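You operate a simulated robot arm through the tools that you are given. There is no shell and no other tool. Be economical: measure what you need, move in short steps, check, and stop when the job is done.

Carry out the task below with a simulated robot arm. There is one attempt and no reset: what you move stays moved.

TASK
Take the grey eared cap on the green bench and put it away on the steel bench.

It is judged by the outcome, as a careful person would: the job done as asked, and still so three seconds after it is handed in. It fails if anything else is knocked over, pushed out of place, dropped, spilled or broken.

THE ROBOT
A 7-joint arm with a two-finger parallel gripper, fixed in place. Base frame: the origin is at the foot of the arm, x ahead of it, y to its left, z up; the work surface is at about z = 0. Lengths are in cm, angles in rad, forces in N, time in s.
With the tool pointing down near the work surface it reaches from about 22 to 58 cm from the base axis. Its first joint turns from -1.152 to 1.152 rad. Payload 2.5 kg.
Tool frame: the origin (TCP) lies between the finger pads and is the grasp point; the fingertips stand 2.3 cm ahead of it; z points along the fingers, y is the line along which they close. The gripper opens to 9.4 cm. The fingers are 3.8 cm wide and 1 cm thick; the gripper's body (5.4 by 9.6 cm) begins 3.9 cm behind the TCP.
Orientation is told as [roll, pitch, yaw] about the base's x, y, z axes, in that order, counted from this pose: with the fingers straight down and closing along the base's y, the tool's x points along the base's -x, its y along +y and its z along -z.

THE INTERFACE
- The arm moves only by the tool nudge_tool. Its argument "motion" is a list of rows, each a list of 5 numbers: the shift along the tool's x, y, z in cm, then the turn about the tool's z in rad, then the opening, from 0 (shut) to 1 (fully open). In form: [[tx, ty, tz, spin, hand], ...]. A call has 1 to 10 rows; each row shifts and turns the commanded pose from where the row before left it, along the tool's axes as they then stand. A row lasts 0.2 s, in which the tool goes at most 5 cm and 0.15 rad; a call with a longer step from one row to the next is refused whole, and so is a gripper value outside its range. A pose out of reach is approached as far as the arm can. The call stops where the force on the tool passes 40 N (or 10 N more than at its start, if that is more) or the arm is blocked; 0.2 s more then pass. The fingers move at their own pace (about 10.8 cm/s each) and stop on an object; they squeeze with about 24 N. The grip force told is the motor's: it shows also when the fingers shut on nothing. Time passes only in rows, and 0.2 s behind the last, so rows that do not move let the fingers close. It gives the time, the measured TCP pose, the force on the tool (base axes), the opening and the grip force at its end, in the units of the frame above (readings bear some noise).
- Cameras (640 x 400 px; columns grow to the right, rows downward): "scene" is fixed at [7.46, -41.69, 50.49]; the picture's right is [1.00, -0.08, 0.00], its down [-0.07, -0.89, -0.45] and it looks along [0.04, 0.45, -0.89] (base axes); focal length 214 px, centre (320, 200). "wrist" rides on the gripper at [-3.9, 0, -4.4] in the tool frame; the picture's right is [0.00, -1.00, 0.00], its down [0.97, 0.00, -0.24] and it looks along [0.24, 0.00, 0.97] (tool axes); focal length 218 px, centre (320, 200).
- snapshot(camera): a new picture of that camera. No time passes.
- measure_at(camera, pixels): for up to 12 pixels [column, row] of the newest picture of that camera ("zoom" is the newest enlarged one), the place [x, y, z] in the base frame of the surface seen there, good to about 0.3 cm. No time passes.
- inspect(camera, box): a new picture of the part [left, top, right, bottom] of that camera's present view, enlarged. No time passes.
- close_job(): hands the job in; it is judged then, once.

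Work in short steps. Measure before you move; look again where a grasp or a placing could have gone wrong, and mend it. You have 60 turns and 20 pictures in all, the two below and enlarged ones among them. Open the gripper and draw the arm clear of the work before you hand the job in, unless the task says otherwise; then end with one line.

The tools are called as a command line: name --pt "numbers of a row" for each row, then --argument value for the rest, lists and objects as JSON in quotes. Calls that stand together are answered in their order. nudge_tool: Moves the arm, as the interface text tells. Its arguments: {"type":"object","properties":{"motion":{"type":"array"}},"required":["motion"]} The other tools are called the same way: snapshot (camera) takes a picture; measure_at (camera, pixels) gives the place of the surface under pixels of a picture; inspect (camera, box) takes an enlarged picture of a part of a camera's view; close_job () hands the job in.

At the start:

```text
clock: 0.0
eef_pos: [29.9, 9.84, 21.32]
orientation: [-0.001, 0.001, 0.0]
wrist_force: [0.6, 0.0, -0.8]
opening: 9.39
finger_force: 0.1
```

scene: 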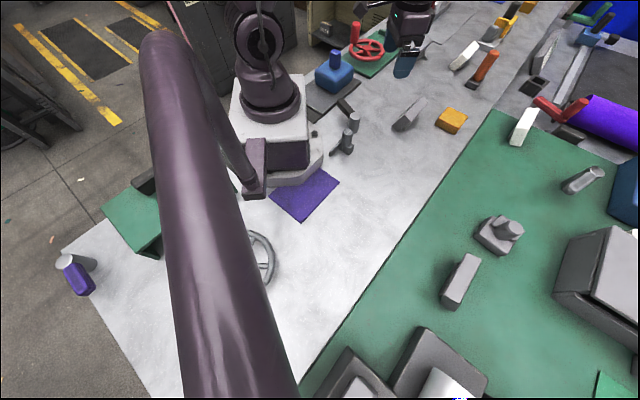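
wrist: 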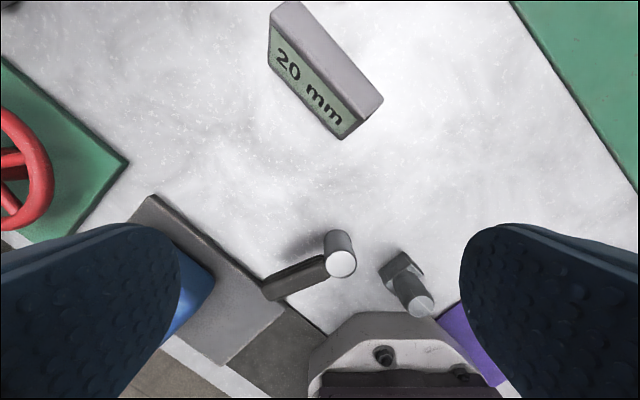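

The green bench shows grey objects at about (500,235), (460,280), (583,180) and (525,125). I enlarge that area to find the eared cap.

inspect --camera "scene" --box '[420, 90, 640, 310]'

inspect --camera "scene" --box '[300, 0, 640, 200]'

```text
1.82 times, centred on (530, 200) of scene
```

zoom: 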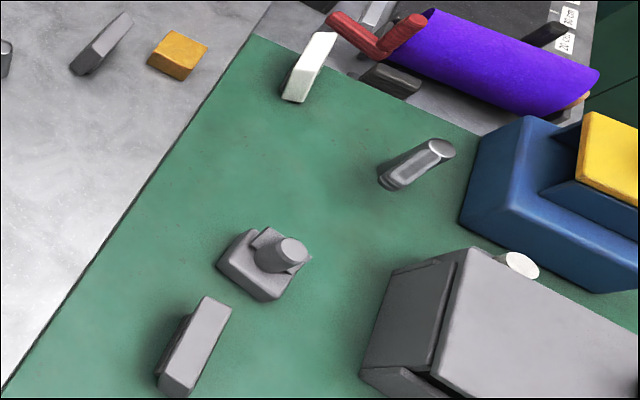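

```text
1.88 times, centred on (470, 100) of scene
```

zoom: 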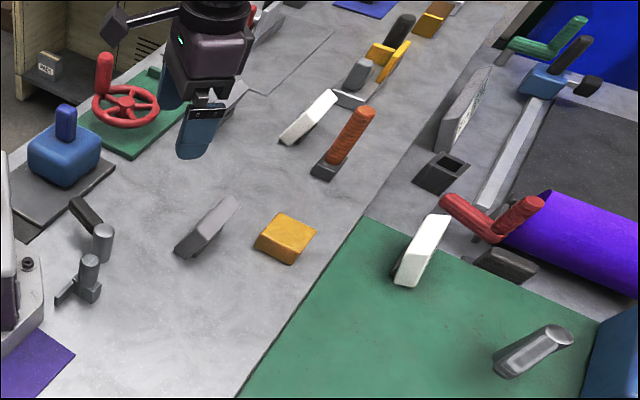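

The eared cap looks like the piece at scene (500,235). I measure its parts, the green bench and the grey surfaces.

measure_at --camera "scene" --pixels '[[512, 226], [495, 243], [485, 232], [512, 253], [524, 234], [460, 280], [470, 200], [380, 170], [330, 250], [430, 160], [565, 125], [390, 350]]'

inspect --camera "scene" --box '[465, 205, 535, 265]'

```text
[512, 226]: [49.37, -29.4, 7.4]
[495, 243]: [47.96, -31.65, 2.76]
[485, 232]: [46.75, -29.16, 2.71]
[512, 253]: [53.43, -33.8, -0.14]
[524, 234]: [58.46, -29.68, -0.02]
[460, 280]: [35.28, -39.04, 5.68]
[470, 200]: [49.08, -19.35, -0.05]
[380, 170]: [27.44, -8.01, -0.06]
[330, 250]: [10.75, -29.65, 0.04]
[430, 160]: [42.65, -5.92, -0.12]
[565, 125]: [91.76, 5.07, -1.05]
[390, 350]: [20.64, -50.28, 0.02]
```

```text
6.67 times, centred on (500, 235) of scene
```

zoom: 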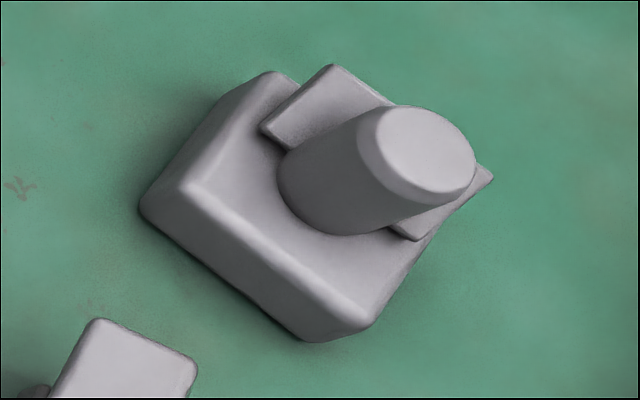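

The piece has a square base, two thin ears and a round stud. I measure its details.

measure_at --camera "zoom" --pixels '[[420, 150], [370, 125], [465, 160], [420, 190], [330, 90], [290, 130], [425, 225], [270, 85], [190, 185], [365, 310], [250, 220], [335, 205]]'

```text
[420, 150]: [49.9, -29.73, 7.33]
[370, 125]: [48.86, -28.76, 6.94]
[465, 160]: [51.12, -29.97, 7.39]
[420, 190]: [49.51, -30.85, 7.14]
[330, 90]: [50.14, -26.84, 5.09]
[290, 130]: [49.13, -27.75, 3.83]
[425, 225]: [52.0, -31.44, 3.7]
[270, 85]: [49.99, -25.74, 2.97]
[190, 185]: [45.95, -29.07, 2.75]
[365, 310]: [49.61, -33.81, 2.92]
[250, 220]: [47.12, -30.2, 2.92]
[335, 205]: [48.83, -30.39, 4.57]
```

Before I swing the arm over, I check how tall the things along the way are, including the big purple tube.

measure_at --camera "scene" --pixels '[[200, 200], [160, 50], [240, 380], [270, 60], [255, 170], [405, 120], [452, 120], [525, 125], [583, 180], [600, 270], [440, 360], [485, 65]]'

```text
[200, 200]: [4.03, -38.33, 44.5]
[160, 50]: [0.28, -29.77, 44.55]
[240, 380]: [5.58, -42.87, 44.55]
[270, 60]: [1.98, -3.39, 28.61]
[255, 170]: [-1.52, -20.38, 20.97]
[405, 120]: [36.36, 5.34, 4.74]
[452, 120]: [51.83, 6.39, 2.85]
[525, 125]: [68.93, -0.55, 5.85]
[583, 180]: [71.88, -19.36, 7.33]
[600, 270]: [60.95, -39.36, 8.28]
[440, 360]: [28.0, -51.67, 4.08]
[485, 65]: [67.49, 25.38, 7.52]
```

The path at z ≈ 21 is clear: bench objects are below 9 cm. I swing towards the cap, viewing from above.

nudge_tool --pt "-1.6 -4 0 0 1" --pt "-1.6 -4 0 0 1" --pt "-1.6 -4 0 0 1" --pt "-1.6 -4 0 0 1" --pt "-1.6 -4 0 0 1" --pt "-1.6 -4 0 0 1" --pt "-1.6 -4 0 0 1" --pt "-1.6 -4 0 0 1" --pt "-1.6 -4 0 0 1" --pt "-1.6 -2 0 0 1"

snapshot --camera "wrist"

```text
clock: 2.2
eef_pos: [45.82, -28.26, 21.32]
orientation: [0.0, 0.0, -0.001]
wrist_force: [0.3, 0.0, -0.8]
opening: 9.4
finger_force: 0.0
```

```text
14 pictures are left
```

wrist: 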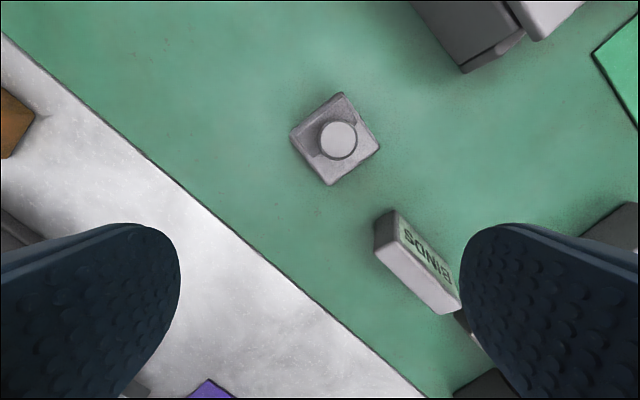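

The cap is seen from above at (337,138). I enlarge it and measure.

inspect --camera "wrist" --box '[270, 75, 400, 200]'

```text
3.20 times, centred on (335, 138) of wrist
```

zoom: 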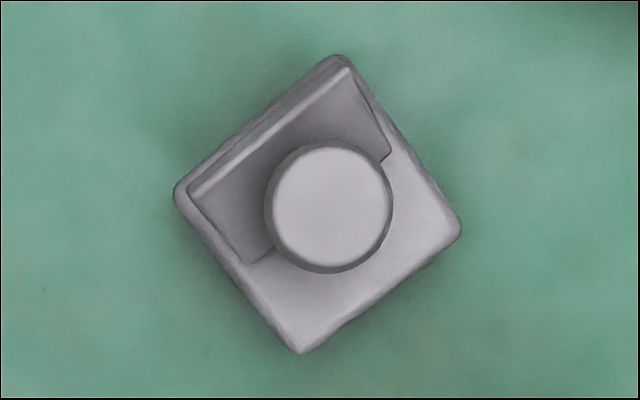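

measure_at --camera "zoom" --pixels '[[330, 205], [280, 190], [385, 210], [330, 150], [330, 265], [300, 130], [240, 210], [360, 130], [275, 120], [300, 310], [430, 220], [220, 200]]'

measure_at --camera "wrist" --pixels '[[300, 150], [290, 133], [340, 94], [380, 147], [330, 184], [310, 118]]'

```text
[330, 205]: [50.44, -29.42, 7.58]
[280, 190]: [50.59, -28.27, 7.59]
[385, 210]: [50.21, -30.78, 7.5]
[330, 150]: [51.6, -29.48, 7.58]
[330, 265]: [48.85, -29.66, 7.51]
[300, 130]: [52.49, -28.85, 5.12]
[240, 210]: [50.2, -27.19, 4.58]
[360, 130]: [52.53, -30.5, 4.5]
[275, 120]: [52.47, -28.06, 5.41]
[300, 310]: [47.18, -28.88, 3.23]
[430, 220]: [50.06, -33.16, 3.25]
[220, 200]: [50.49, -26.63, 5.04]
```

```text
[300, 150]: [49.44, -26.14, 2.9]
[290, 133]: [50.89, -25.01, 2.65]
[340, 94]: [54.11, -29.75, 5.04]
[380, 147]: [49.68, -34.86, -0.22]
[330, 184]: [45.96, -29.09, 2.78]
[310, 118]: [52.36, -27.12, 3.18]
```

The stud is centred at about (50.3,-29.5), 2.7 cm wide, with its top at z 7.55. The ear slopes up to about 5.3 on one side. I centre over the stud, turn so the fingers flank it along the ear, and come down part way.

nudge_tool --pt "-2.2 -0.6 0 0 1" --pt "-2.2 -0.6 0 0 1" --pt "0 0 0 -0.136 1" --pt "0 0 0 -0.136 1" --pt "0 0 0 -0.136 1" --pt "0 0 0 -0.136 1" --pt "0 0 0 -0.136 1" --pt "0 0 4 0 1" --pt "0 0 4 0 1" --pt "0 0 0 0 1"

snapshot --camera "wrist"

```text
clock: 4.4
eef_pos: [50.27, -29.45, 13.27]
orientation: [0.001, 0.0, 0.681]
wrist_force: [0.0, -0.2, 0.2]
opening: 9.39
finger_force: 0.0
```

```text
12 pictures are left
```

wrist: 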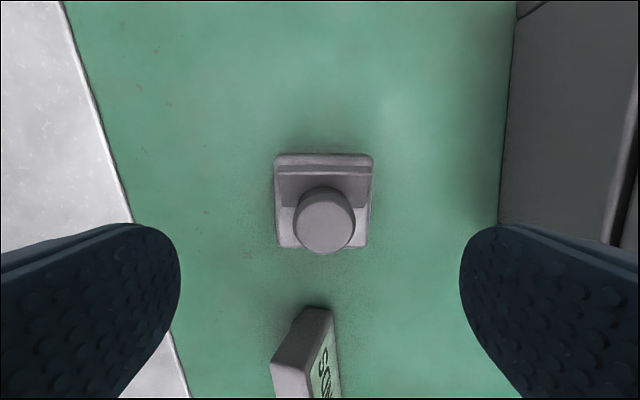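

The turn is well aligned, with the stud at (324,217). I measure the ear and base heights from here.

measure_at --camera "wrist" --pixels '[[324, 217], [324, 190], [300, 218], [350, 218], [290, 190], [364, 190], [290, 172], [364, 172], [324, 158], [324, 166], [285, 240], [364, 238]]'

```text
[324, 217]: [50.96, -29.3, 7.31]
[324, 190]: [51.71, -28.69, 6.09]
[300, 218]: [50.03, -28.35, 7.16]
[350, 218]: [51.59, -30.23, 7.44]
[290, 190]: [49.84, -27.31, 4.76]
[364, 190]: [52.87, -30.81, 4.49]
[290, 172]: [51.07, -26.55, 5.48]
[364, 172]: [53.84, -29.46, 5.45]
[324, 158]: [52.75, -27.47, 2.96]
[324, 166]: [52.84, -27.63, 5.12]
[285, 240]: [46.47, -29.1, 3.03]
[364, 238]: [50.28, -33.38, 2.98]
```

The stud sits at tool offset (-0.4,-0.25). I keep a small offset away from the ear, lower to z ≈ 7.6 so the fingertips stay just above the ear, and close.

nudge_tool --pt "0.2 -0.25 1.9 0 1" --pt "0 0 1.9 0 1" --pt "0 0 1.85 0 1" --pt "0 0 0 0 1"

```text
clock: 5.4
eef_pos: [50.05, -29.67, 7.62]
orientation: [0.0, -0.001, 0.679]
wrist_force: [0.3, 0.1, 0.4]
opening: 9.41
finger_force: 0.0
```

The pose was reached without contact. I close the gripper.

nudge_tool --pt "0 0 0 0 0.3" --pt "0 0 0 0 0.15" --pt "0 0 0 0 0" --pt "0 0 0 0 0" --pt "0 0 0 0 0"

snapshot --camera "wrist"

```text
clock: 6.6
eef_pos: [50.12, -29.6, 7.66]
orientation: [0.0, 0.001, 0.678]
wrist_force: [-1.7, 0.1, 0.6]
opening: 3.33
finger_force: 24.5
```

```text
11 pictures are left
```

wrist: 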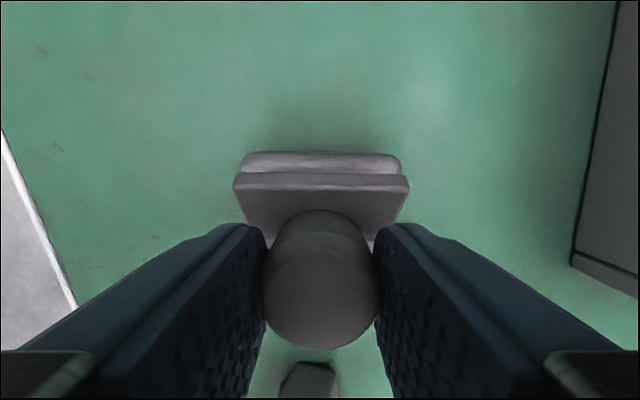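

The stud is gripped (opening 3.33, 24.5 N). I lift slowly to check the hold.

nudge_tool --pt "0 0 -0.5 0 0" --pt "0 0 -1 0 0" --pt "0 0 -1.5 0 0" --pt "0 0 -1.5 0 0" --pt "0 0 0 0 0"

snapshot --camera "scene"

```text
clock: 7.8
eef_pos: [50.17, -29.64, 12.09]
orientation: [0.0, 0.0, 0.678]
wrist_force: [0.0, 0.4, -2.5]
opening: 3.34
finger_force: 24.3
```

```text
10 pictures are left
```

scene: 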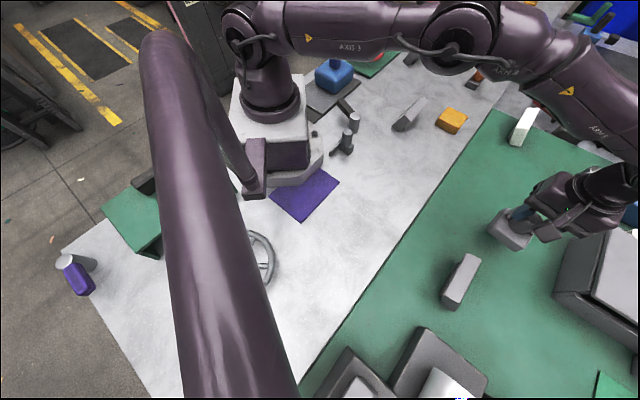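

The whole piece came up cleanly. The steel bench around (28,-13) is empty, so I raise a little more and carry the cap there.

nudge_tool --pt "0 0 -3 0 0" --pt "0.86 3.36 0 0 0" --pt "0.86 3.36 0 0 0" --pt "0.86 3.36 0 0 0" --pt "0.86 3.36 0 0 0" --pt "0.86 3.36 0 0 0" --pt "0.86 3.36 0 0 0" --pt "0.86 3.36 0 0 0" --pt "0.86 3.36 0 0 0" --pt "0 0 0 0 0"

snapshot --camera "scene"

snapshot --camera "wrist"

```text
clock: 10.0
eef_pos: [27.94, -12.99, 15.13]
orientation: [0.001, -0.001, 0.679]
wrist_force: [0.4, 0.2, -2.4]
opening: 3.36
finger_force: 23.9
```

```text
9 pictures are left
```

scene: 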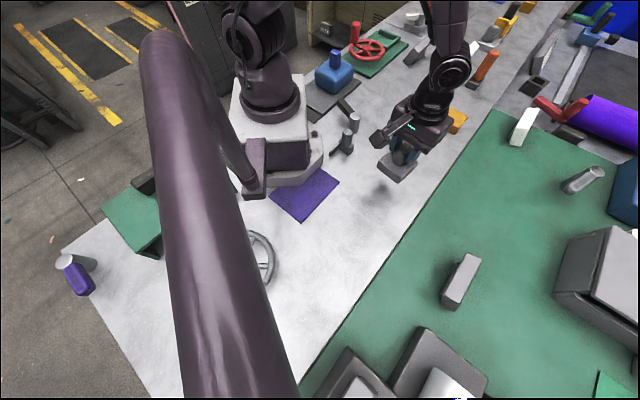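

```text
8 pictures are left
```

wrist: 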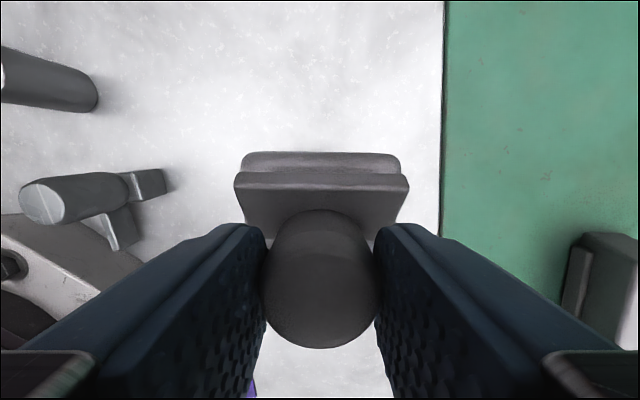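

The spot beneath is clear and the nearest stub is well to the side. I lower to just above the bench.

nudge_tool --pt "0 0 2.5 0 0" --pt "0 0 2.3 0 0" --pt "0 0 1.5 0 0" --pt "0 0 0.7 0 0" --pt "0 0 0.3 0 0" --pt "0 0 0 0 0"

```text
clock: 11.4
eef_pos: [27.97, -12.92, 7.84]
orientation: [0.001, -0.001, 0.679]
wrist_force: [0.1, -0.1, -2.9]
opening: 3.35
finger_force: 23.9
```

The force still shows the full weight, so it is not down yet. I ease it down in small steps.

nudge_tool --pt "0 0 0.1 0 0" --pt "0 0 0.1 0 0" --pt "0 0 0 0 0"

```text
clock: 12.2
eef_pos: [27.78, -13.06, 7.55]
orientation: [-0.001, 0.0, 0.68]
wrist_force: [-3.8, 3.8, 17.8]
opening: 3.33
finger_force: 23.5
```

The base is in contact with the bench (17.8 N). I back off 0.1 cm and open part way.

nudge_tool --pt "0 0 -0.1 0 0" --pt "0 0 0 0 0.45" --pt "0 0 0 0 0.6" --pt "0 0 0 0 0.7" --pt "0 0 0 0 0.7"

```text
clock: 13.4
eef_pos: [27.94, -12.91, 7.61]
orientation: [-0.001, 0.0, 0.678]
wrist_force: [0.1, -0.9, 0.5]
opening: 6.59
finger_force: 0.1
```

The fingers are open. I raise the arm straight up, then move it clear and look.

nudge_tool --pt "0 0 -2 0 0.7" --pt "0 0 -3 0 0.7" --pt "0 0 -4 0 0.7" --pt "0 0 -4 0 0.7" --pt "-4 2 0 0 0.7" --pt "-4 2 0 0 0.7" --pt "0 0 0 0 0.7"

snapshot --camera "scene"

```text
clock: 15.0
eef_pos: [31.89, -5.06, 20.68]
orientation: [-0.001, 0.001, 0.679]
wrist_force: [-0.1, -0.1, 0.2]
opening: 6.58
finger_force: 0.0
```

```text
7 pictures are left
```

scene: 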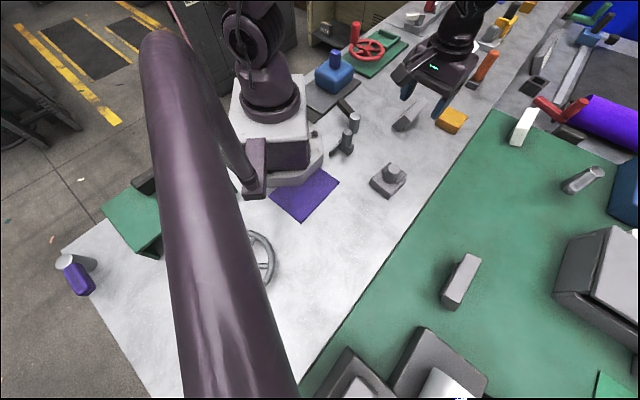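

The cap stands upright on the steel bench at (388,180), nothing else has moved, and the arm is clear.

close_job

```text
The job is handed in.
```

The grey eared cap is now standing upright on the steel bench at about (28, -13) cm. The gripper is open, the arm is clear, and the last picture shows nothing else moved.
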